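You operate a simulated robot arm through the tools that you are given. There is no shell and no other tool.

The job below is to be done with a simulated robot arm. You get a single attempt, and the scene is never put back.

## Task
Reset the empty chuck: gauge back, tailstock parked, chuck up, dial on A, jaws open.
Fine: the blue knob frees the tailstock; leave it on FREE.

Only the result counts: the job must be done as asked and must still hold three seconds after the hand-in. Knocking over, shifting, dropping, spilling or breaking anything else fails it.

## Robot
A 7-joint arm with a two-finger parallel gripper, fixed in place. Base frame: the origin is on the floor under the middle of its stand, x ahead of it, y to its left, z up; the work surface is at about z = 800. Units: mm, degrees, N and s.
With the tool pointing down near the work surface it reaches from about 440 to 920 mm from the base axis. Its first joint turns from -143.0 to 143.0 degrees. Payload 3 kg.
The TCP is the grasp point between the finger pads, 30 mm short of the fingertips. In the tool frame z runs along the fingers and y along their closing line. The gripper opens to 94 mm. The fingers are 28 mm wide and 10 mm thick; the gripper's body (50 by 96 mm) begins 55 mm behind the TCP.
Orientation is told as [roll, pitch, yaw] about the base's x, y, z axes, in that order, counted from this pose: with the fingers straight down and closing along the base's y, the tool's x points along the base's -x, its y along +y and its z along -z.

## Interface
- The arm moves only by the tool arm_command. Its argument "deltas" is a list of rows, each an object of numbers (a shift or turn left out is 0, a gripper value left out holds the last): "tx", "ty", "tz": the shift along the tool's x, y, z in cm; "ax", "ay", "az": the turn, a rotation vector about the tool's x, y, z in degrees. In form: [{"tx": .., "ty": .., "tz": .., "ax": .., "ay": .., "az": ..}, ...]. A call has 1 to 20 rows; each row is the pose to reach, as a shift and turn from the pose commanded when the call began, along the tool's axes at that moment. "jaw" is the finger opening in cm, from 0 to 9.4, set as the call begins (left out, the last holds). A row lasts 0.2 s, in which the tool goes at most 50 mm and 8.6 degrees; a call with a longer step from one row to the next is refused whole, and so is a gripper value outside its range. A pose out of reach is approached as far as the arm can. The call stops where the force on the tool passes 80 N (or 10 N more than at its start, if that is more) or the arm is blocked; 0.2 s more then pass. Each finger travels about 72 mm/s and halts on what it meets, pressing with about 44 N; the grip force reading is that of the motor and also rises with nothing between the fingers. The clock runs only during rows and for 0.2 s after the last one: add rows that repeat a pose to give the fingers time. It gives the time, the measured TCP pose, the force on the tool (base axes), the opening and the grip force at its end, in the units of the frame above (readings bear some noise), with the torque about the TCP (base axes, N m) and any sound that the robot's microphone picked up, and new pictures: "show" is both (left out), scene, wrist or none.
- Cameras (640 x 400 px; columns grow to the right, rows downward): "scene" is fixed at [219.3, -651.3, 1456.2]; the picture's right is [0.58, -0.81, 0.00], its down [-0.35, -0.25, -0.90] and it looks along [0.74, 0.52, -0.43] (base axes); focal length 335 px, centre (320, 200). "wrist" rides on the gripper at [76, 14, -103] in the tool frame; the picture's right is [-0.18, 0.98, 0.00], its down [-0.75, -0.14, -0.64] and it looks along [-0.63, -0.12, 0.77] (tool axes); focal length 243 px, centre (320, 200). There is no depth. A picture from a camera that has moved, and an enlarged one, comes with that camera's place and axes in the base frame and with its lens.
- enlarge(camera, box): a new picture of the part [left, top, right, bottom] of that camera's present view, enlarged. It takes no simulated time.
- hand_in(): hands the job in; it is judged then, once.

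Nothing tells you positions but the pictures and the camera data. Unless the task says otherwise, let go and move clear before handing in.

The tools are called after "Call:" as name(argument=value, ...) on one line, values as JSON. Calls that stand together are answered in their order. arm_command: Moves the arm, as the interface text tells. Its arguments: {"type":"object","properties":{"deltas":{"type":"array"},"jaw":{"type":"number"},"show":{"type":"string","enum":["both","scene","wrist","none"]}},"required":["deltas"]} The other tools are called the same way: enlarge (camera, box) takes an enlarged picture of a part of a camera's view; hand_in () hands the job in.

At the start:

```text
time: 0.0
eef_pos: [434.8, -334.8, 1247.6]
ee_rot: [0.1, 0.0, 0.1]
wrist_force: [0.8, -0.2, 0.0]
wrist_torque: [0.01, -0.01, 0.0]
grip_width: 94.2
grip_force: 0.0
```

scene: 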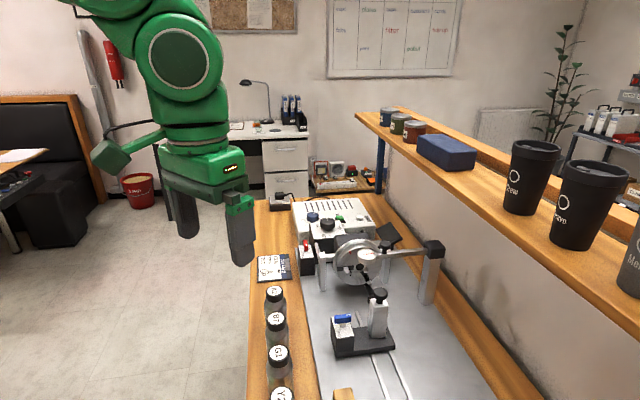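
wrist: 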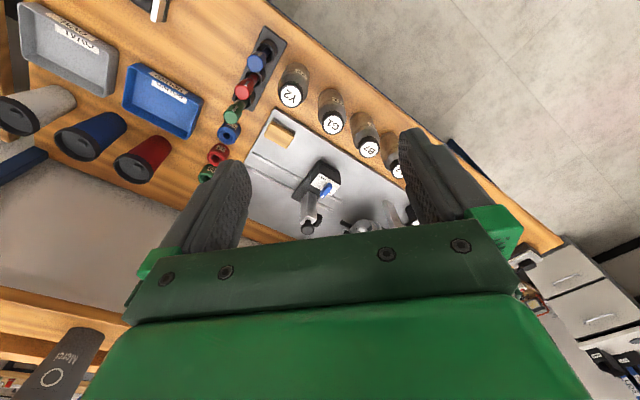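

I see a lathe-like machine on the bench with a headstock, chuck, a gauge on an arm and a tailstock with a blue knob. I'll look closer before moving.

Call:
enlarge(camera="scene", box=[240, 180, 460, 320])

Call:
enlarge(camera="scene", box=[280, 280, 440, 400])

Call:
enlarge(camera="wrist", box=[200, 80, 440, 240])

Call:
enlarge(camera="scene", box=[280, 190, 400, 270])

```text
2.86 times, centred on (350, 250) of scene
camera zoom: at [219.3, -651.3, 1456.2], right [0.58, -0.81, 0.0], down [-0.35, -0.25, -0.9], along [0.74, 0.52, -0.43], focal length 957 px, centre (234, 57)
```

zoom: 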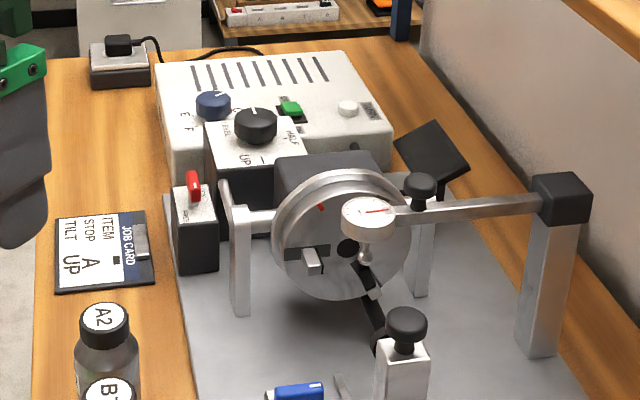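

```text
3.33 times, centred on (360, 340) of scene
camera zoom: at [219.3, -651.3, 1456.2], right [0.58, -0.81, 0.0], down [-0.35, -0.25, -0.9], along [0.74, 0.52, -0.43], focal length 1117 px, centre (187, -267)
```

zoom: 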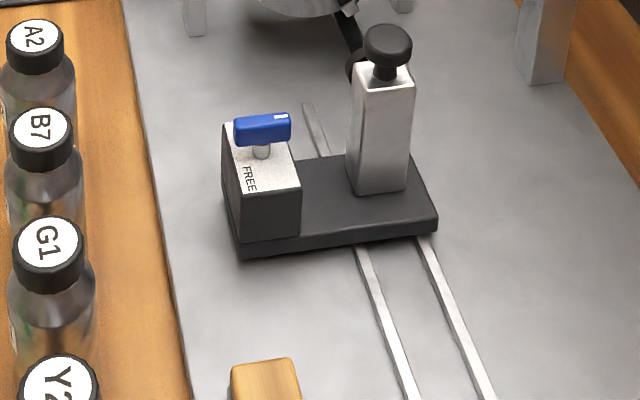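

```text
2.50 times, centred on (320, 160) of wrist
camera zoom: at [358.7, -319.2, 1350.5], right [0.18, 0.98, 0.0], down [0.75, -0.14, 0.64], along [0.63, -0.12, -0.77], focal length 606 px, centre (320, 300)
```

zoom: 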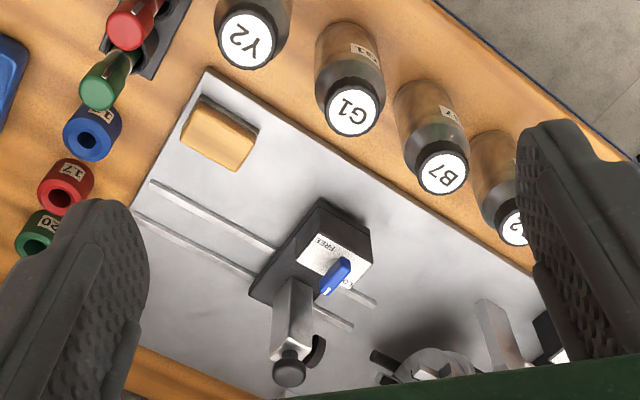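

```text
5.00 times, centred on (340, 230) of scene
camera zoom: at [219.3, -651.3, 1456.2], right [0.58, -0.81, 0.0], down [-0.35, -0.25, -0.9], along [0.74, 0.52, -0.43], focal length 1675 px, centre (220, 50)
```

zoom: 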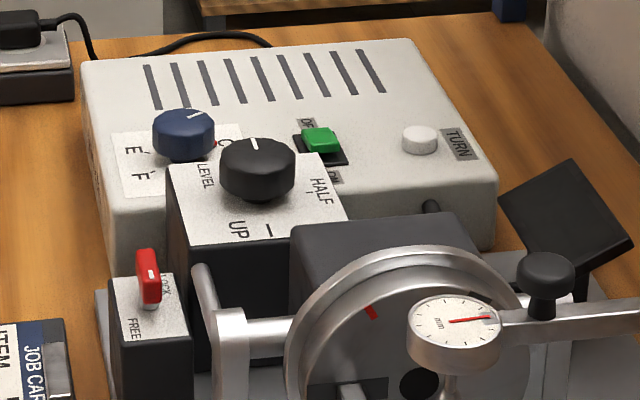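

The machine axis runs at roughly 45° in the base frame, with the tailstock near (708,-373) and the headstock and control box farther out. I'll move the arm higher and closer to get a wrist view of the controls.

Call:
arm_command(deltas=[{"tx": -2, "tz": -1, "az": 0}, {"tx": -4, "tz": -1.5, "ay": 6}, {"tx": -6, "tz": -2, "ay": 12}, {"tx": -8, "tz": -2, "ay": 18}, {"tx": -8, "tz": -2, "ay": 18}], show="both")

```text
time: 1.2
eef_pos: [466.0, -311.7, 1240.2]
ee_rot: [-0.1, 18.0, 0.0]
wrist_force: [0.2, -0.1, 0.3]
wrist_torque: [0.01, -0.02, -0.03]
grip_width: 94.2
grip_force: 0.0
out of reach, approached as far as the arm can: row 3, 4, 5
camera wrist: at [425.3, -295.5, 1362.0], right [0.18, 0.98, -0.06], down [0.92, -0.14, 0.38], along [0.36, -0.12, -0.92], focal length 243 px, centre (320, 200)
```

scene: 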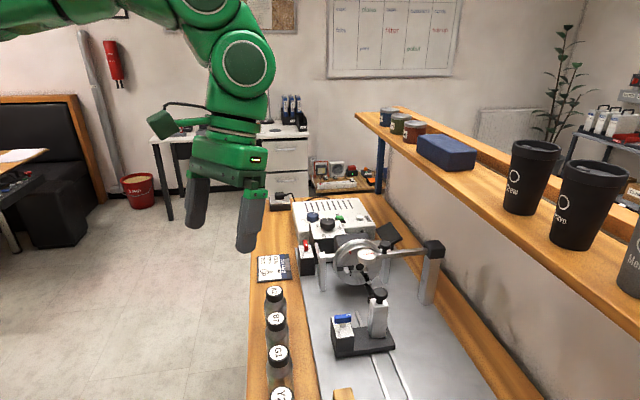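
wrist: 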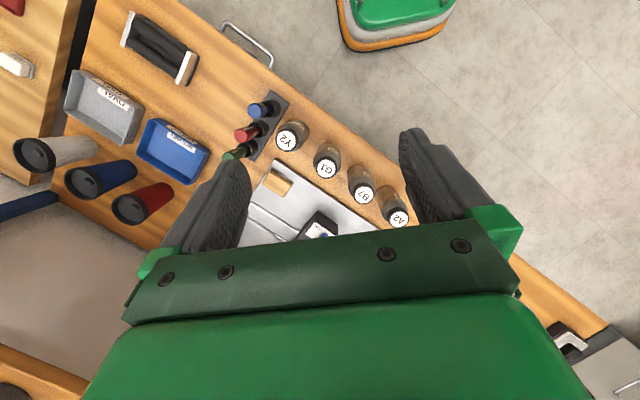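

Straight up here is out of reach, and that pitch was the wrong way for viewing. I'll pitch the tool outward and lower slightly so the wrist camera looks toward the headstock.

Call:
arm_command(deltas=[{"tx": -0.6, "ty": 2, "tz": 1, "ay": -8}, {"tx": -1.2, "ty": 4, "tz": 2, "ay": -16}, {"tx": -1.8, "ty": 6, "tz": 3, "ay": -24}, {"tx": -2.4, "ty": 8, "tz": 4, "ay": -32}, {"tx": -3.0, "ty": 10, "tz": 5, "ay": -40}, {"tx": -3.2, "ty": 11, "tz": 5.2, "ay": -43}, {"tx": -3.2, "ty": 11, "tz": 5.2, "ay": -43}], show="both")

```text
time: 2.8
eef_pos: [479.9, -201.1, 1179.4]
ee_rot: [0.0, -25.0, 0.0]
wrist_force: [0.0, 0.5, 0.3]
wrist_torque: [-0.01, 0.0, -0.02]
grip_width: 94.1
grip_force: 0.1
camera wrist: at [368.0, -186.5, 1240.7], right [0.17, 0.98, 0.08], down [0.41, -0.14, 0.9], along [0.9, -0.12, -0.43], focal length 243 px, centre (320, 200)
```

scene: 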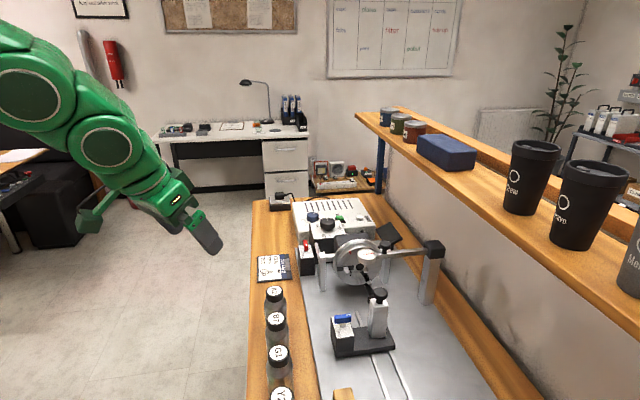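
wrist: 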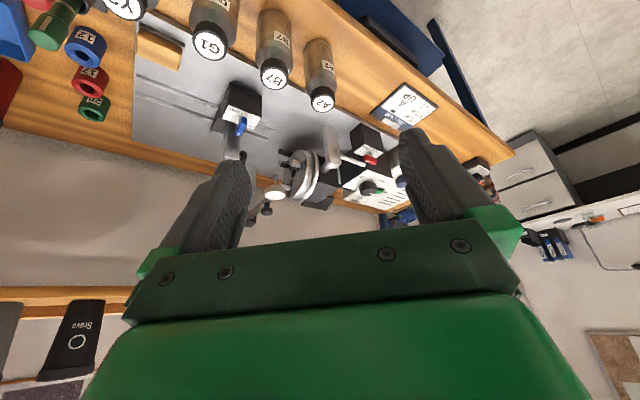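

Call:
enlarge(camera="wrist", box=[200, 80, 420, 220])

Call:
enlarge(camera="wrist", box=[240, 120, 400, 220])

Call:
enlarge(camera="scene", box=[290, 190, 380, 246])

Call:
enlarge(camera="scene", box=[320, 220, 450, 310])

Call:
enlarge(camera="scene", box=[250, 245, 300, 285])

```text
2.86 times, centred on (310, 150) of wrist
camera zoom: at [368.0, -186.5, 1240.7], right [0.17, 0.98, 0.08], down [0.41, -0.14, 0.9], along [0.9, -0.12, -0.43], focal length 693 px, centre (349, 343)
```

zoom: 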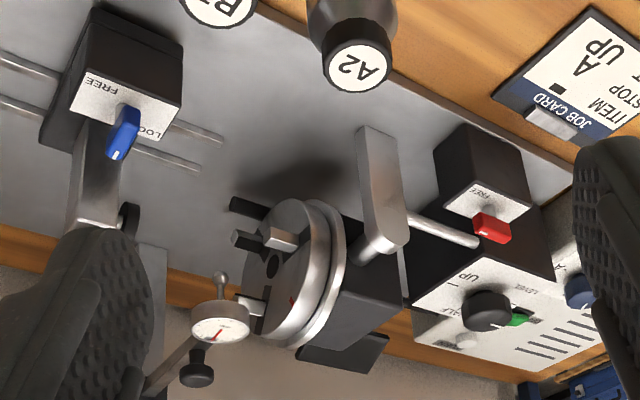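

```text
4.00 times, centred on (320, 170) of wrist
camera zoom: at [368.0, -186.5, 1240.7], right [0.17, 0.98, 0.08], down [0.41, -0.14, 0.9], along [0.9, -0.12, -0.43], focal length 970 px, centre (320, 320)
```

zoom: 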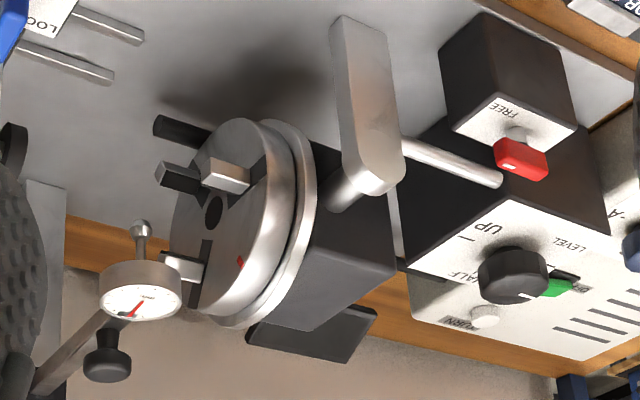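

```text
7.11 times, centred on (335, 218) of scene
camera zoom: at [219.3, -651.3, 1456.2], right [0.58, -0.81, 0.0], down [-0.35, -0.25, -0.9], along [0.74, 0.52, -0.43], focal length 2383 px, centre (213, 72)
```

zoom: 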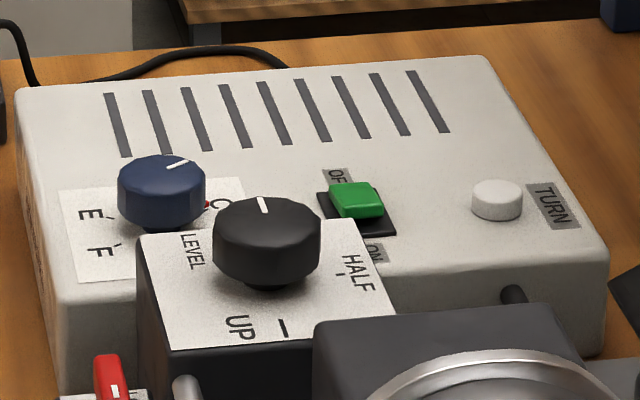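

```text
4.44 times, centred on (385, 265) of scene
camera zoom: at [219.3, -651.3, 1456.2], right [0.58, -0.81, 0.0], down [-0.35, -0.25, -0.9], along [0.74, 0.52, -0.43], focal length 1489 px, centre (31, -89)
```

zoom: 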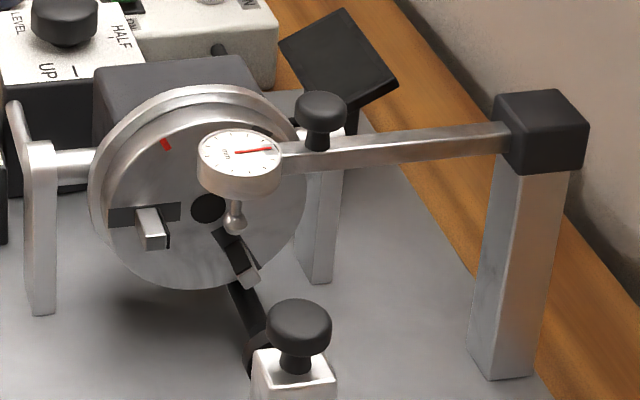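

```text
10.00 times, centred on (275, 265) of scene
camera zoom: at [219.3, -651.3, 1456.2], right [0.58, -0.81, 0.0], down [-0.35, -0.25, -0.9], along [0.74, 0.52, -0.43], focal length 3351 px, centre (770, -450)
```

zoom: 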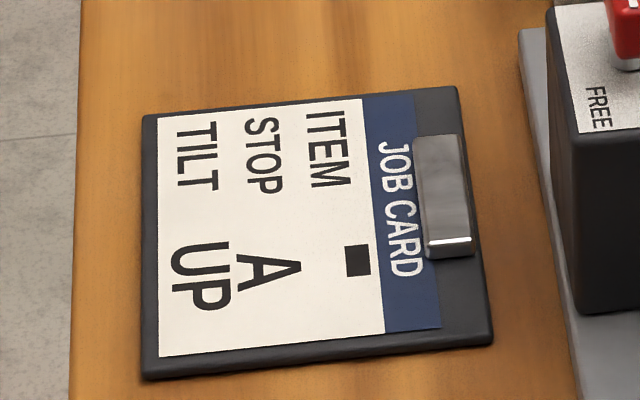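

I've worked out the layout: gauge at about (843,-352,983) on a bar pivoting at a post near (962,-478), chuck centre about (879,-317,910), with the tilt stage and control box behind it. I'll move closer for a sharper look at the dial, tilt selector and jaws.

Call:
arm_command(deltas=[{"tx": -3.1, "ty": 1.3, "tz": 2.8, "ay": -3}, {"tx": -6.2, "ty": 2.6, "tz": 5.6, "ay": -6}, {"tx": -9.3, "ty": 3.9, "tz": 8.4, "ay": -9}, {"tx": -12.4, "ty": 5.1, "tz": 11.2, "ay": -12}, {"tx": -12.4, "ty": 5.1, "tz": 11.2, "ay": -12}], show="both")

```text
time: 4.0
eef_pos: [640.8, -152.2, 1129.9]
ee_rot: [0.0, -37.1, 0.0]
wrist_force: [0.2, -0.5, -0.2]
wrist_torque: [0.01, -0.01, -0.01]
grip_width: 94.0
grip_force: 0.1
camera wrist: at [518.6, -136.5, 1166.0], right [0.15, 0.98, 0.11], down [0.21, -0.14, 0.97], along [0.97, -0.12, -0.23], focal length 243 px, centre (320, 200)
```

scene: 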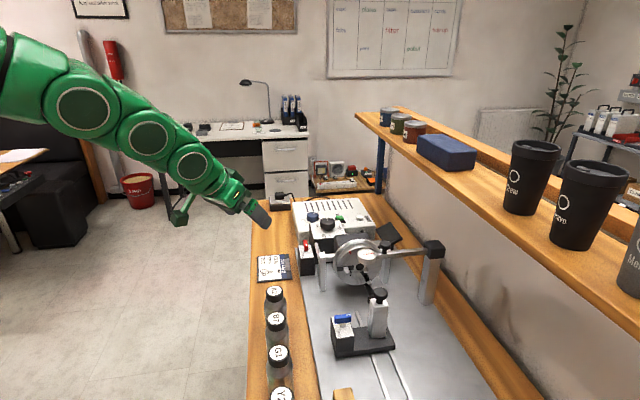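
wrist: 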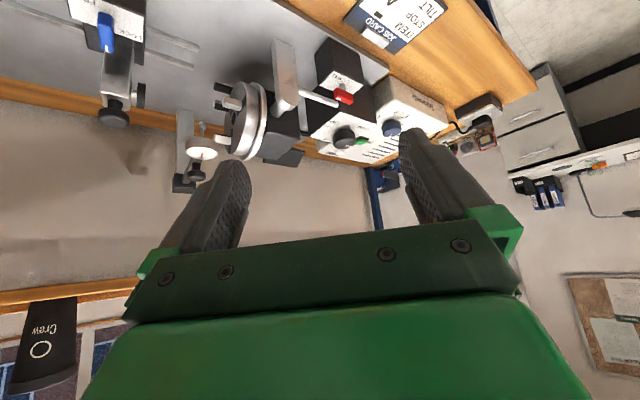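

Call:
enlarge(camera="wrist", box=[290, 60, 450, 170])

Call:
enlarge(camera="wrist", box=[160, 30, 330, 200])

Call:
enlarge(camera="wrist", box=[60, 0, 200, 140])

Call:
enlarge(camera="wrist", box=[310, 90, 420, 165])

```text
3.64 times, centred on (370, 115) of wrist
camera zoom: at [518.6, -136.5, 1166.0], right [0.15, 0.98, 0.11], down [0.21, -0.14, 0.97], along [0.97, -0.12, -0.23], focal length 882 px, centre (138, 509)
```

zoom: 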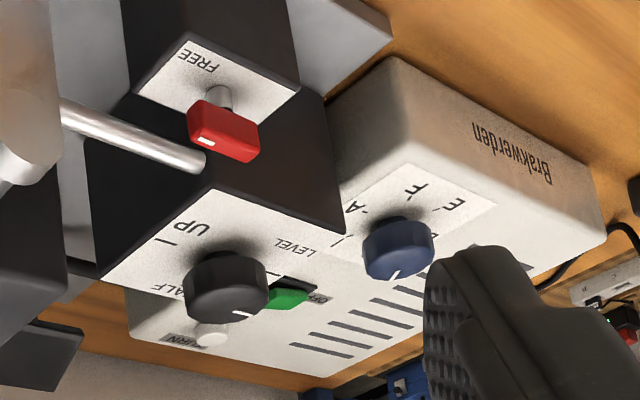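

```text
2.35 times, centred on (245, 115) of wrist
camera zoom: at [518.6, -136.5, 1166.0], right [0.15, 0.98, 0.11], down [0.21, -0.14, 0.97], along [0.97, -0.12, -0.23], focal length 571 px, centre (496, 400)
```

zoom: 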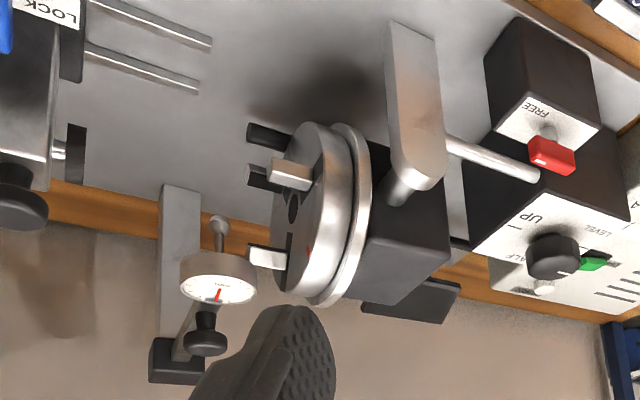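

```text
2.86 times, centred on (130, 70) of wrist
camera zoom: at [518.6, -136.5, 1166.0], right [0.15, 0.98, 0.11], down [0.21, -0.14, 0.97], along [0.97, -0.12, -0.23], focal length 693 px, centre (863, 571)
```

zoom: 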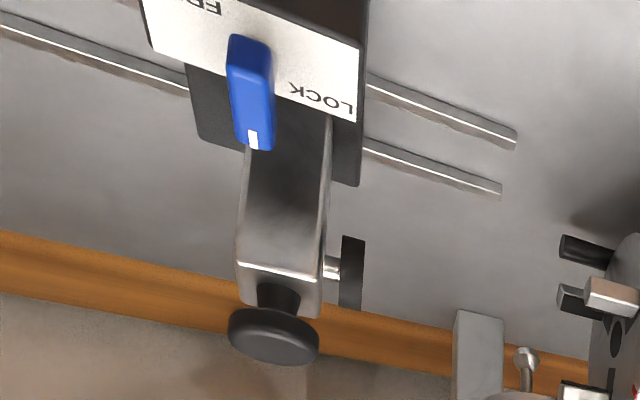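

```text
5.33 times, centred on (365, 128) of wrist
camera zoom: at [518.6, -136.5, 1166.0], right [0.15, 0.98, 0.11], down [0.21, -0.14, 0.97], along [0.97, -0.12, -0.23], focal length 1294 px, centre (80, 587)
```

zoom: 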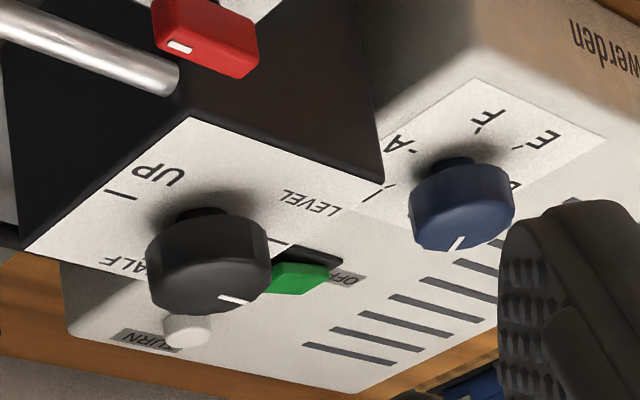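

The tilt selector has LEVEL, HALF and UP ticks and points at LEVEL, and the red lever sits by FREE/LOCK. The far dial is at about (1081,-14,891). Next I'll slide over for a closer view of the gauge hinge and the tailstock's blue lever.

Call:
arm_command(deltas=[{"tx": -1.0, "ty": -4.5, "tz": 0.75}, {"tx": -2.0, "ty": -9, "tz": 1.5}, {"tx": -3.0, "ty": -13.5, "tz": 2.25}, {"tx": -4, "ty": -17.8, "tz": 3.0}, {"tx": -4, "ty": -17.8, "tz": 3.0}], show="both")

```text
time: 5.2
eef_pos: [688.9, -327.9, 1127.8]
ee_rot: [0.0, -37.0, 0.1]
wrist_force: [0.2, -0.2, 1.8]
wrist_torque: [0.02, 0.01, -0.01]
grip_width: 93.9
grip_force: 0.0
camera wrist: at [566.9, -313.0, 1164.6], right [0.15, 0.98, 0.11], down [0.22, -0.14, 0.97], along [0.97, -0.12, -0.23], focal length 243 px, centre (320, 200)
```

scene: 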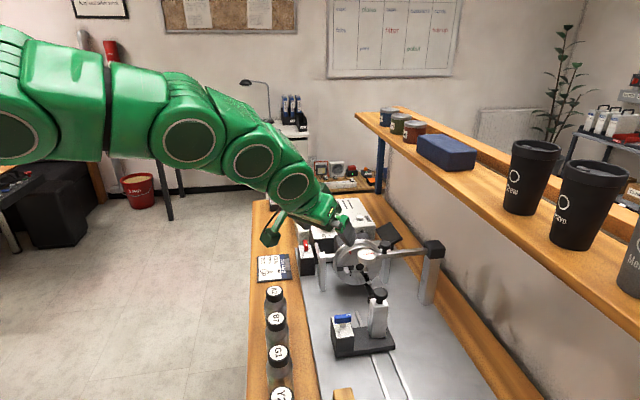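
wrist: 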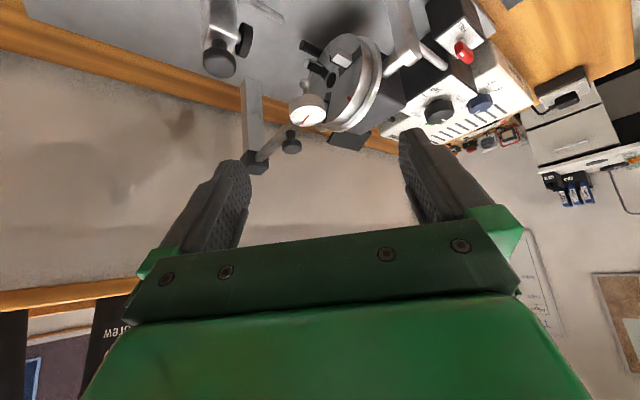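

Call:
enlarge(camera="wrist", box=[220, 70, 380, 190])

Call:
enlarge(camera="wrist", box=[290, 20, 400, 150])

Call:
enlarge(camera="wrist", box=[380, 10, 540, 150])

Call:
enlarge(camera="scene", box=[290, 220, 450, 320])

```text
3.33 times, centred on (300, 130) of wrist
camera zoom: at [566.9, -313.0, 1164.6], right [0.15, 0.98, 0.11], down [0.22, -0.14, 0.97], along [0.97, -0.12, -0.23], focal length 809 px, centre (387, 433)
```

zoom: 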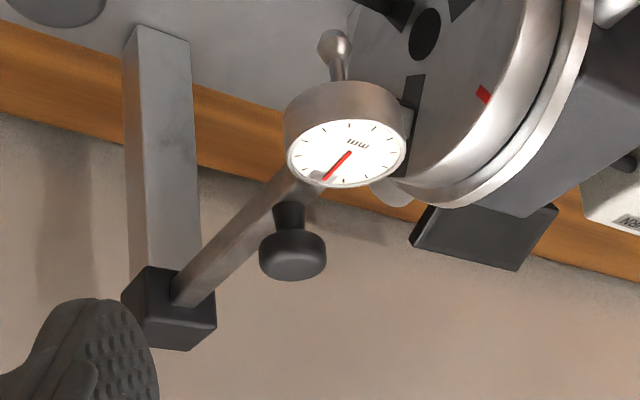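

```text
3.08 times, centred on (345, 85) of wrist
camera zoom: at [566.9, -313.0, 1164.6], right [0.15, 0.98, 0.11], down [0.22, -0.14, 0.97], along [0.97, -0.12, -0.23], focal length 746 px, centre (243, 554)
```

zoom: 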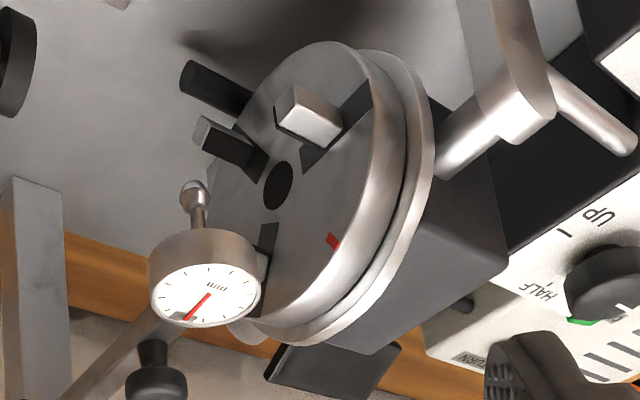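

```text
2.86 times, centred on (460, 80) of wrist
camera zoom: at [566.9, -313.0, 1164.6], right [0.15, 0.98, 0.11], down [0.22, -0.14, 0.97], along [0.97, -0.12, -0.23], focal length 693 px, centre (-80, 543)
```

zoom: 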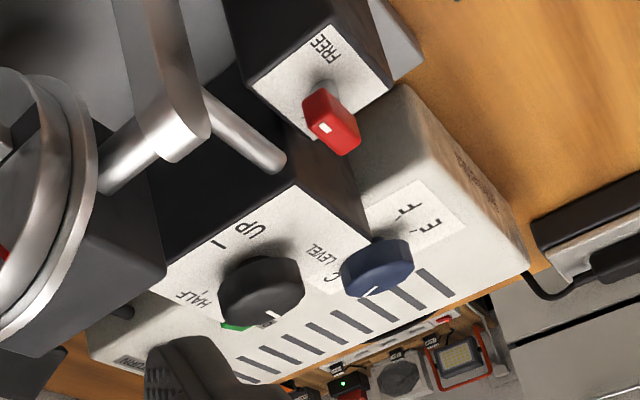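

```text
4.00 times, centred on (370, 270) of scene
camera zoom: at [219.3, -651.3, 1456.2], right [0.58, -0.81, 0.0], down [-0.35, -0.25, -0.9], along [0.74, 0.52, -0.43], focal length 1340 px, centre (120, -80)
```

zoom: 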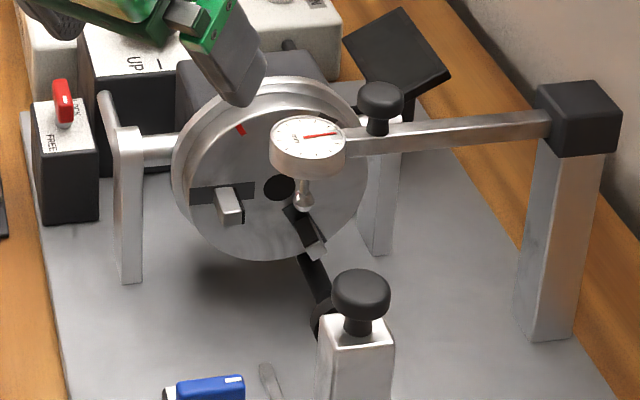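

The gauge bar reaches from a block on a post over the chuck front, with a knob handle at about (874,-385,1004). I'll turn the tool so its fingers close along the machine axis and the camera looks from the operator's side.

Call:
arm_command(deltas=[{"tx": -0.3, "ty": 0.4, "tz": 0.3, "ax": 4.5, "az": 6.0}, {"tx": -0.6, "ty": 0.8, "tz": 0.6, "ax": 9.0, "az": 12.0}, {"tx": -0.9, "ty": 1.2, "tz": 0.9, "ax": 13.55, "az": 17.95}, {"tx": -1.2, "ty": 1.6, "tz": 1.2, "ax": 18.1, "az": 23.9}, {"tx": -1.5, "ty": 2.0, "tz": 1.5, "ax": 22.6, "az": 29.9}, {"tx": -1.8, "ty": 2.4, "tz": 1.8, "ax": 27.1, "az": 35.9}, {"tx": -1.8, "ty": 2.4, "tz": 1.8, "ax": 27.1, "az": 35.9}], show="both")

```text
time: 6.8
eef_pos: [716.5, -306.0, 1124.9]
ee_rot: [0.0, -37.0, -45.1]
wrist_force: [0.2, 0.3, -0.4]
wrist_torque: [-0.03, -0.03, 0.0]
grip_width: 94.4
grip_force: 0.0
camera wrist: at [639.6, -208.9, 1161.7], right [0.8, 0.59, 0.11], down [0.05, -0.25, 0.97], along [0.6, -0.77, -0.23], focal length 243 px, centre (320, 200)
```

scene: 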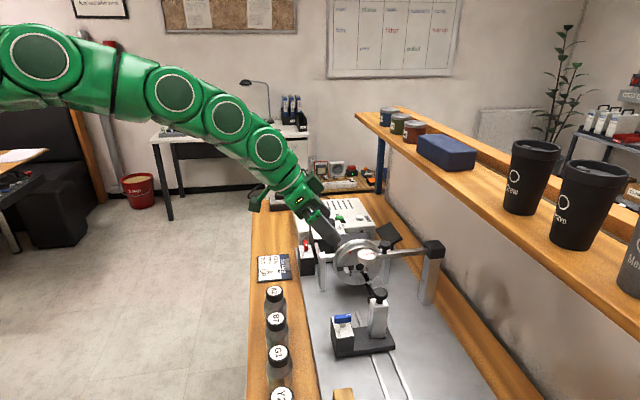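
wrist: 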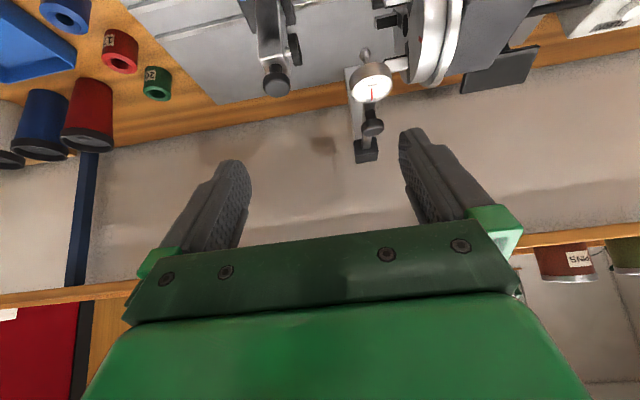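

Call:
enlarge(camera="wrist", box=[310, 0, 470, 170])

Call:
enlarge(camera="wrist", box=[230, 0, 330, 110])

```text
2.35 times, centred on (390, 85) of wrist
camera zoom: at [639.6, -208.9, 1161.7], right [0.8, 0.59, 0.11], down [0.05, -0.25, 0.97], along [0.6, -0.77, -0.23], focal length 571 px, centre (155, 471)
```

zoom: 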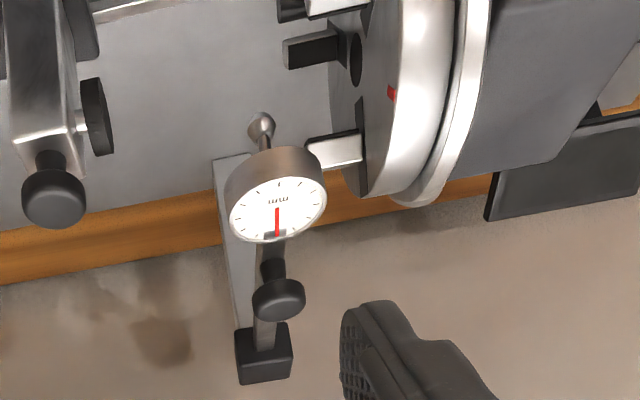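

```text
3.64 times, centred on (280, 55) of wrist
camera zoom: at [639.6, -208.9, 1161.7], right [0.8, 0.59, 0.11], down [0.05, -0.25, 0.97], along [0.6, -0.77, -0.23], focal length 882 px, centre (466, 727)
```

zoom: 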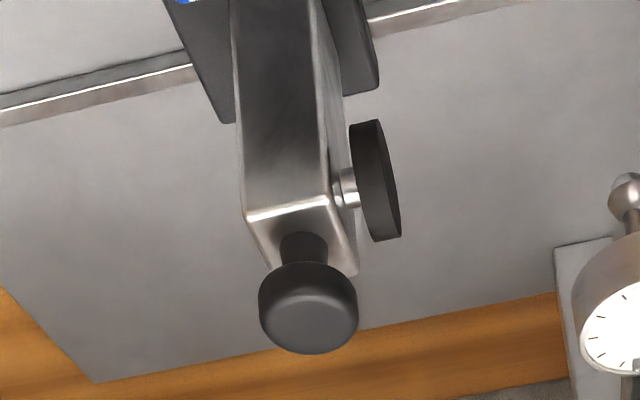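

The handle knob refines to about (873,-384,1008). I'll go to a pre-grasp point 9 cm back along the tool axis with the jaws at 5 cm.

Call:
arm_command(deltas=[{"tx": -2.0, "ty": 1.85, "tz": 3.6}, {"tx": -4.0, "ty": 3.7, "tz": 7.2}, {"tx": -5.94, "ty": 5.55, "tz": 10.73}, {"tx": -5.94, "ty": 5.55, "tz": 10.73}], jaw=5.0, show="both")

```text
time: 7.8
eef_pos: [834.1, -346.3, 1075.3]
ee_rot: [0.0, -37.0, -44.9]
wrist_force: [-0.6, 0.1, -0.2]
wrist_torque: [0.05, 0.03, -0.01]
grip_width: 50.1
grip_force: 0.1
camera wrist: at [757.1, -249.0, 1112.4], right [0.8, 0.59, 0.11], down [0.05, -0.25, 0.97], along [0.6, -0.77, -0.23], focal length 243 px, centre (320, 200)
```

scene: 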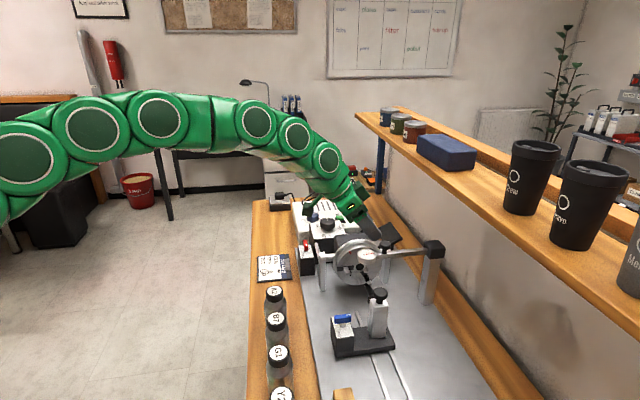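
wrist: 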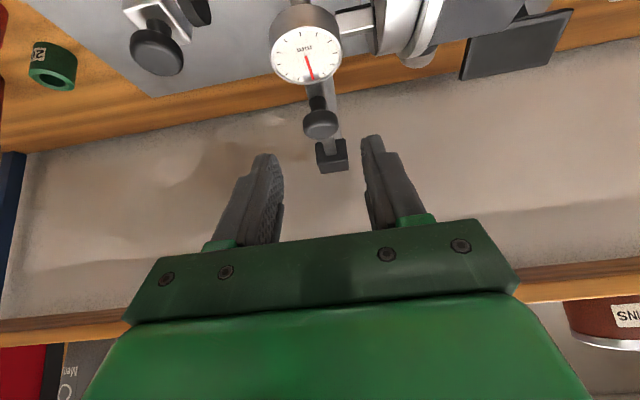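

The knob lies centred between the fingers in the wrist view. I'll advance 9 cm along the tool axis, then close on the knob.

Call:
arm_command(deltas=[{"tz": 3.0}, {"tz": 6.0}, {"tz": 8.8}, {"tz": 8.8}], show="both")

Call:
arm_command(deltas=[{"tz": 0}, {"tz": 0}, {"tz": 0}, {"tz": 0}], jaw=1.5, show="both")

```text
time: 8.8
eef_pos: [871.6, -383.5, 1004.5]
ee_rot: [-0.1, -37.0, -45.0]
wrist_force: [-0.5, -0.2, 0.1]
wrist_torque: [0.0, -0.02, 0.02]
grip_width: 49.9
grip_force: 0.0
camera wrist: at [794.8, -285.4, 1041.2], right [0.8, 0.59, 0.11], down [0.05, -0.25, 0.97], along [0.6, -0.77, -0.23], focal length 243 px, centre (320, 200)
```

scene: 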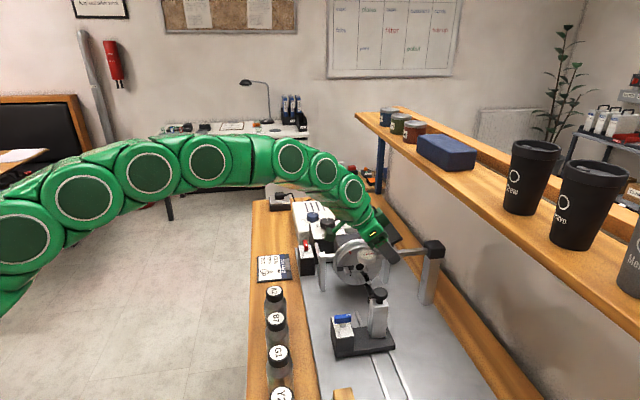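
wrist: 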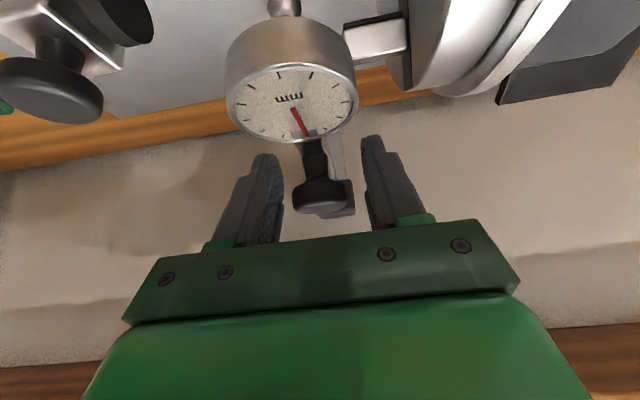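

```text
time: 9.8
eef_pos: [869.9, -383.4, 1005.3]
ee_rot: [-0.1, -37.1, -44.9]
wrist_force: [-3.9, -2.2, 1.5]
wrist_torque: [-0.05, -0.04, -0.02]
grip_width: 27.0
grip_force: 44.6
camera wrist: at [794.5, -285.7, 1041.2], right [0.8, 0.59, 0.11], down [0.05, -0.25, 0.97], along [0.6, -0.77, -0.23], focal length 243 px, centre (320, 200)
```

scene: 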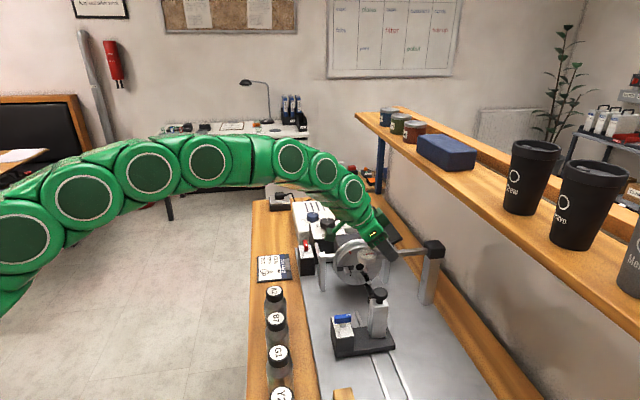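
wrist: 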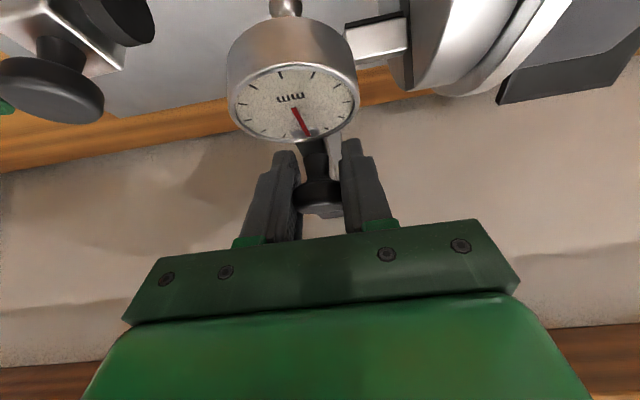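

The knob is gripped at 27 mm with little side force. I'll try a small push toward -u (tailstock side) and watch the force.

Call:
arm_command(deltas=[{"ty": -0.5}, {"ty": -1.0}, {"ty": -1.0}], show="wrist")

```text
time: 10.5
eef_pos: [870.4, -382.7, 1004.6]
ee_rot: [0.3, -37.4, -44.6]
wrist_force: [25.5, -6.4, -9.4]
wrist_torque: [-0.29, -0.47, -0.07]
grip_width: 27.4
grip_force: 45.1
stopped in row 3: the force on the tool passed its limit at 84 N (the readings are from after the stop); the commanded pose is now the measured one
camera wrist: at [792.7, -286.4, 1040.7], right [0.79, 0.6, 0.12], down [0.05, -0.25, 0.97], along [0.61, -0.76, -0.23], focal length 243 px, centre (320, 200)
```

wrist: 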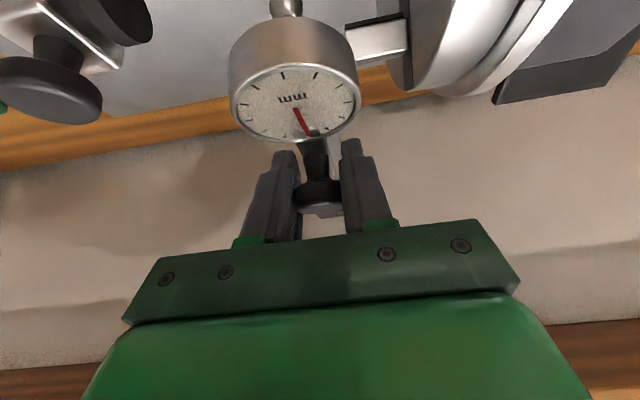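

Pushing toward -u is blocked. I'll test lifting the bar instead, about 8 mm upward.

Call:
arm_command(deltas=[{"tx": -0.24, "tz": -0.32}, {"tx": -0.48, "tz": -0.64}, {"tx": -0.48, "tz": -0.64}], show="wrist")

```text
time: 11.3
eef_pos: [868.8, -382.1, 1010.1]
ee_rot: [0.2, -37.0, -44.5]
wrist_force: [9.5, 11.9, -36.0]
wrist_torque: [0.06, 0.11, 0.0]
grip_width: 27.4
grip_force: 44.8
camera wrist: at [791.5, -285.1, 1047.6], right [0.79, 0.6, 0.11], down [0.05, -0.25, 0.97], along [0.61, -0.76, -0.23], focal length 243 px, centre (320, 200)
```

wrist: 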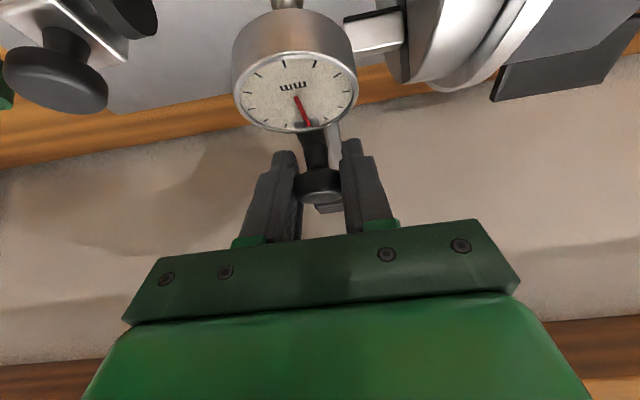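

Neither direction moved; the fingers slid up the knob instead. I'll open, re-seat on the knob and test the other directions gently.

Call:
arm_command(deltas=[{"tx": 0}, {"tx": 0.3, "tz": 0.4}, {"tx": 0.48, "tz": 0.84}, {"tx": 0.48, "tz": 0.84}], jaw=4.5, show="none")

Call:
arm_command(deltas=[{"tx": 0}, {"tx": 0}, {"tx": 0}], jaw=1.5, show="both")

Call:
arm_command(deltas=[{"ty": 0.4}, {"ty": 0.7}, {"ty": 0.7}], show="wrist")

```text
time: 12.3
eef_pos: [871.9, -385.4, 1004.2]
ee_rot: [0.3, -37.4, -44.6]
wrist_force: [-0.2, -0.4, 0.7]
wrist_torque: [0.0, 0.01, 0.03]
grip_width: 45.1
grip_force: 0.0
```

```text
time: 13.1
eef_pos: [871.3, -384.6, 1004.8]
ee_rot: [0.3, -37.2, -44.5]
wrist_force: [16.9, 10.4, -0.1]
wrist_torque: [0.03, 0.07, -0.04]
grip_width: 27.3
grip_force: 44.8
camera wrist: at [793.8, -287.6, 1039.8], right [0.79, 0.6, 0.12], down [0.05, -0.25, 0.97], along [0.61, -0.76, -0.23], focal length 243 px, centre (320, 200)
```

scene: 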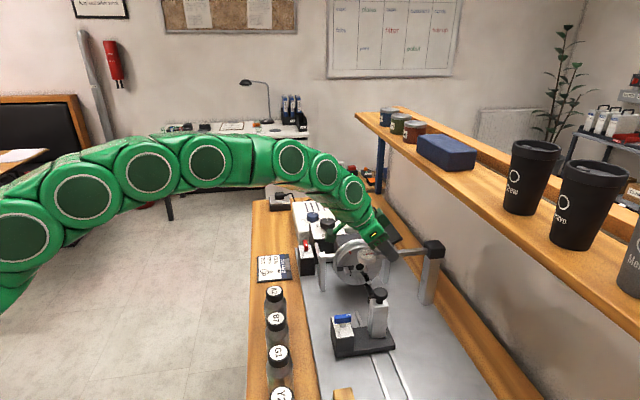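
wrist: 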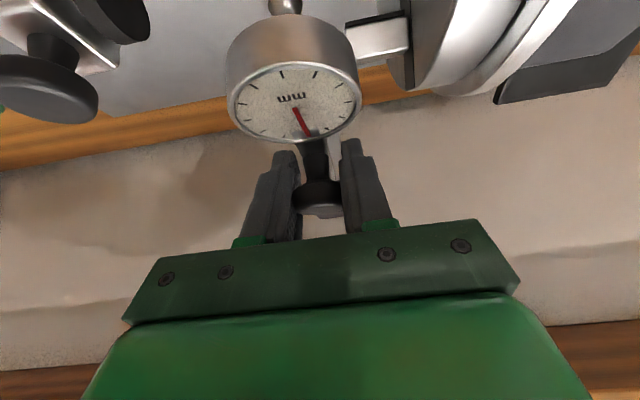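

```text
time: 13.9
eef_pos: [872.6, -382.6, 1003.4]
ee_rot: [0.1, -37.2, -44.9]
wrist_force: [-38.8, -38.2, 5.2]
wrist_torque: [0.21, 0.12, 0.22]
grip_width: 27.1
grip_force: 45.2
camera wrist: at [795.0, -287.0, 1040.1], right [0.8, 0.59, 0.11], down [0.05, -0.25, 0.97], along [0.6, -0.76, -0.23], focal length 243 px, centre (320, 200)
```

wrist: 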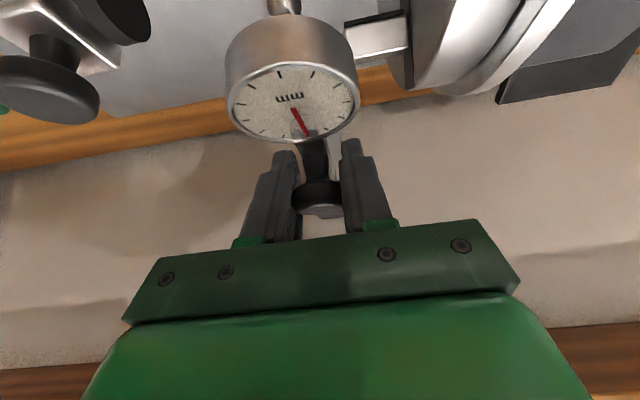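

Sideways is stiff both ways, so it isn't a vertical-axis hinge. I'll relieve the push and test along the bar (+v, toward the post).

Call:
arm_command(deltas=[{"ty": -0.4}, {"ty": -0.8}, {"ty": -0.8, "tx": -0.3, "tz": 0.22}, {"ty": -0.8, "tx": -0.6, "tz": 0.45}, {"ty": -0.8, "tx": -0.8, "tz": 0.6}, {"ty": -0.8, "tx": -0.8, "tz": 0.6}], show="wrist")

```text
time: 15.3
eef_pos: [878.9, -390.4, 1002.7]
ee_rot: [0.4, -37.4, -44.4]
wrist_force: [2.7, 1.7, 5.5]
wrist_torque: [0.38, 0.3, 0.01]
grip_width: 26.9
grip_force: 44.6
camera wrist: at [800.3, -294.2, 1039.7], right [0.79, 0.6, 0.12], down [0.05, -0.25, 0.97], along [0.61, -0.76, -0.23], focal length 243 px, centre (320, 200)
```

wrist: 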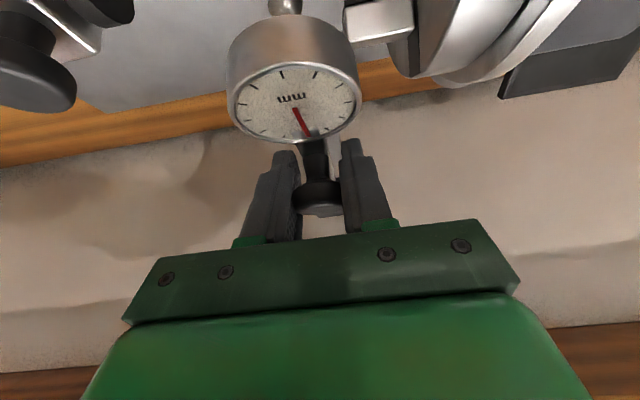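

It slides freely along +v with about 6 N, so "back" is along the bar toward the post. I'll keep sliding in small steps.

Call:
arm_command(deltas=[{"tx": -0.8, "tz": 0.6}, {"tx": -1.6, "tz": 1.2}, {"tx": -2.4, "tz": 1.8}, {"tx": -3.2, "tz": 2.4}, {"tx": -3.2, "tz": 2.4}], show="both")

```text
time: 16.5
eef_pos: [907.3, -418.4, 1003.5]
ee_rot: [0.4, -37.3, -44.5]
wrist_force: [13.9, 10.9, 2.3]
wrist_torque: [-0.63, -0.65, -0.05]
grip_width: 27.3
grip_force: 44.4
camera wrist: at [828.1, -321.8, 1039.8], right [0.79, 0.6, 0.12], down [0.05, -0.25, 0.97], along [0.61, -0.76, -0.23], focal length 243 px, centre (320, 200)
```

scene: 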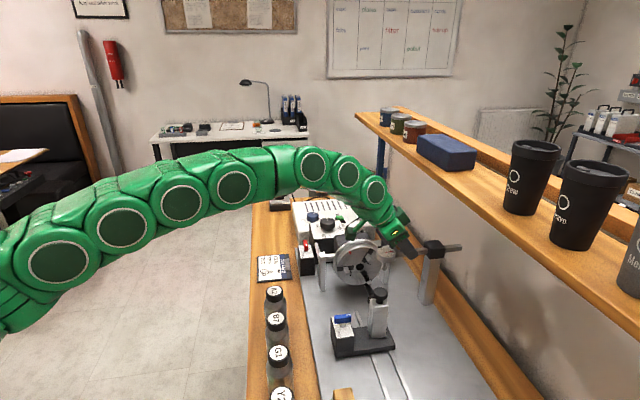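
wrist: 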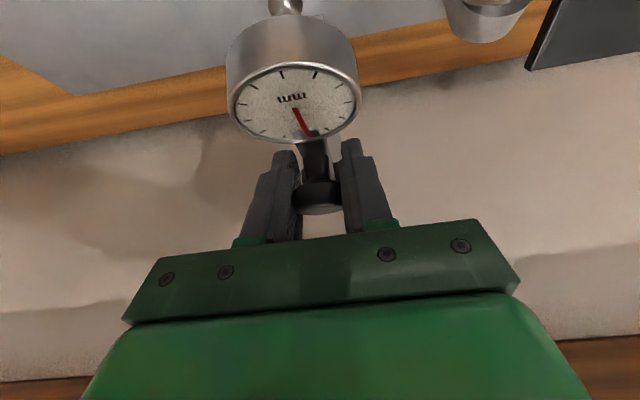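

The bar is coming out of the far side of the block, confirming the slide. Continuing toward its end stop.

Call:
arm_command(deltas=[{"tx": -0.8, "tz": 0.6}, {"tx": -1.6, "tz": 1.2}, {"tx": -2.4, "tz": 1.8}, {"tx": -3.2, "tz": 2.4}, {"tx": -3.2, "tz": 2.4}], show="both")

```text
time: 17.4
eef_pos: [927.1, -439.2, 1003.8]
ee_rot: [0.1, -36.7, -44.7]
wrist_force: [-48.6, 28.2, 23.2]
wrist_torque: [0.55, 1.72, -1.43]
grip_width: 27.3
grip_force: 45.2
stopped in row 4: the force on the tool passed its limit at 151 N (the readings are from after the stop); the commanded pose is now the measured one
camera wrist: at [849.8, -342.5, 1041.2], right [0.79, 0.6, 0.11], down [0.06, -0.26, 0.96], along [0.6, -0.76, -0.24], focal length 243 px, centre (320, 200)
```

scene: 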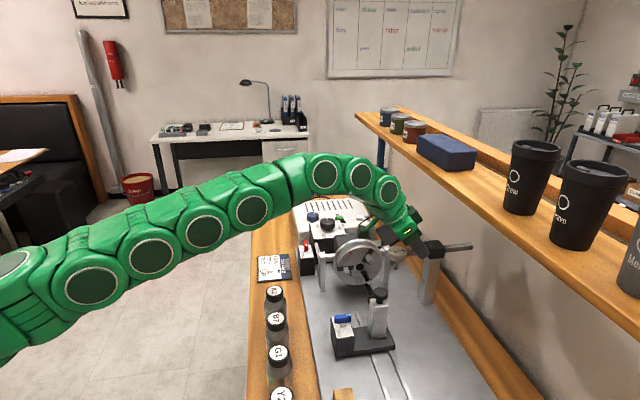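
wrist: 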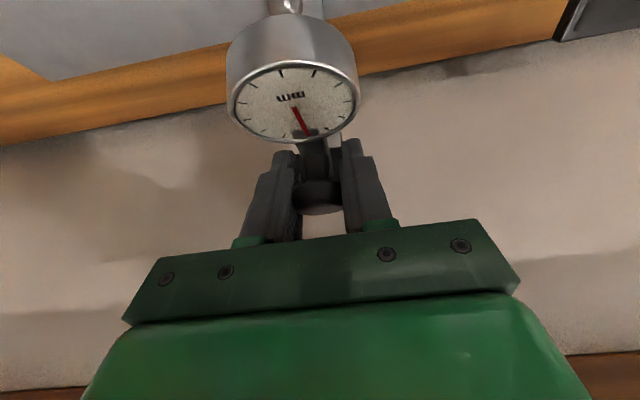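

It stopped after about 80 mm of travel, but my fingertips may have touched the block rather than the gauge reaching its end. I'll inspect.

Call:
enlarge(camera="scene", box=[370, 200, 490, 280])

Call:
enlarge(camera="wrist", box=[220, 60, 420, 240])

```text
5.00 times, centred on (430, 240) of scene
camera zoom: at [219.3, -651.3, 1456.2], right [0.58, -0.81, 0.0], down [-0.35, -0.25, -0.9], along [0.74, 0.52, -0.43], focal length 1675 px, centre (-230, 0)
```

zoom: 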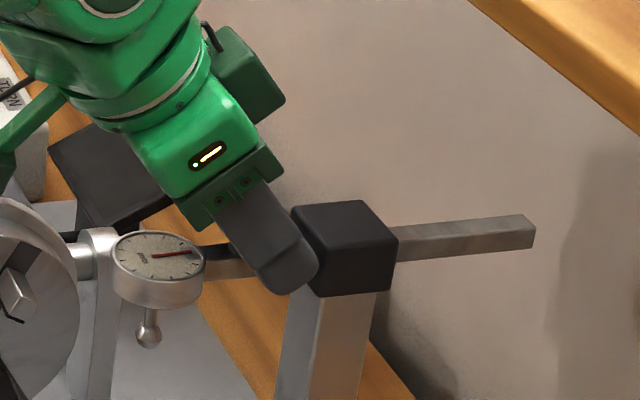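

```text
2.22 times, centred on (320, 150) of wrist
camera zoom: at [849.8, -342.5, 1041.2], right [0.79, 0.6, 0.11], down [0.06, -0.26, 0.96], along [0.6, -0.76, -0.24], focal length 539 px, centre (320, 311)
```

zoom: 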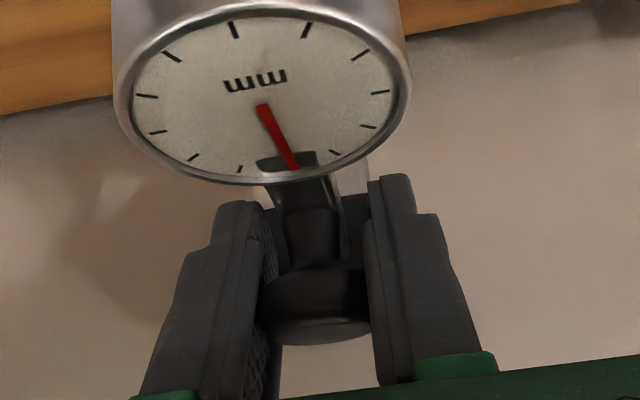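

The finger is indeed against the block, so the gauge may not be fully back. I'll release, withdraw, and push the gauge body from its front with closed fingertips.

Call:
arm_command(deltas=[{"tz": 0}, {"tz": -0.3}, {"tz": -3.0}, {"tz": -6.0}, {"tz": -8.0}, {"tx": 2.5, "tz": -9.9}, {"tx": 5.0, "tz": -11.8}, {"tx": 5.0, "tz": -11.8}], jaw=5.0, show="both")

```text
time: 19.2
eef_pos: [847.8, -363.0, 1065.1]
ee_rot: [0.2, -36.7, -44.6]
wrist_force: [-0.5, 0.2, -0.1]
wrist_torque: [-0.02, -0.01, 0.0]
grip_width: 50.0
grip_force: 0.0
camera wrist: at [771.1, -267.0, 1102.8], right [0.79, 0.6, 0.11], down [0.06, -0.26, 0.96], along [0.6, -0.76, -0.24], focal length 243 px, centre (320, 200)
```

scene: 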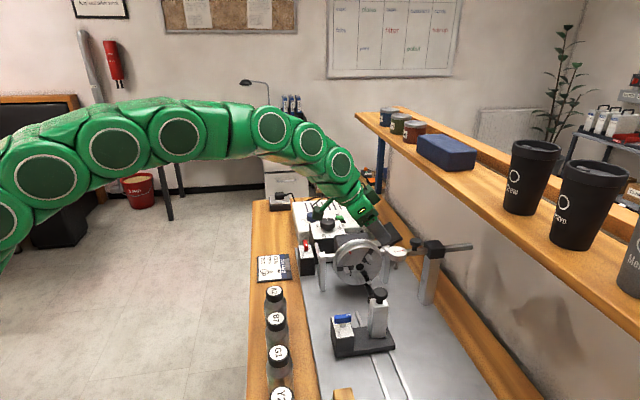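
wrist: 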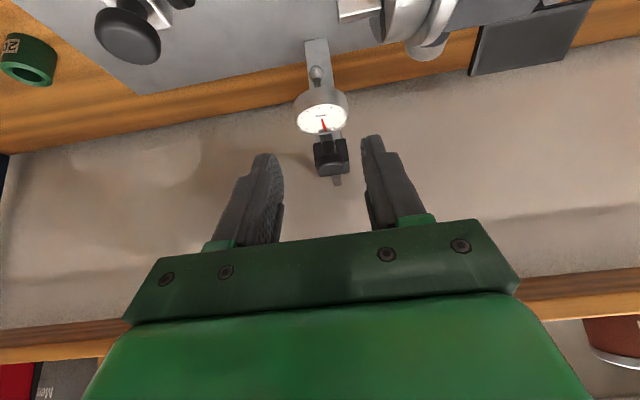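

Call:
enlarge(camera="scene", box=[370, 220, 480, 280])

Call:
enlarge(camera="wrist", box=[270, 30, 400, 190])

```text
5.82 times, centred on (425, 250) of scene
camera zoom: at [219.3, -651.3, 1456.2], right [0.58, -0.81, 0.0], down [-0.35, -0.25, -0.9], along [0.74, 0.52, -0.43], focal length 1950 px, centre (-291, -91)
```

zoom: 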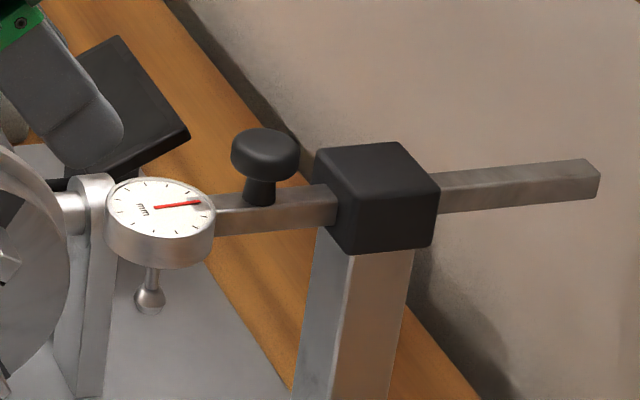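

```text
2.50 times, centred on (335, 110) of wrist
camera zoom: at [771.1, -267.0, 1102.8], right [0.79, 0.6, 0.11], down [0.06, -0.26, 0.96], along [0.6, -0.76, -0.24], focal length 606 px, centre (282, 425)
```

zoom: 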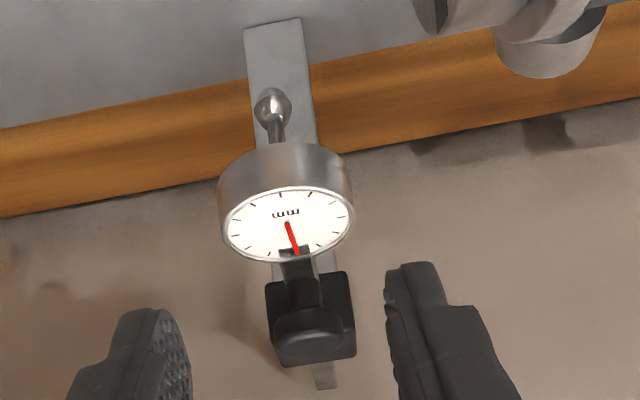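

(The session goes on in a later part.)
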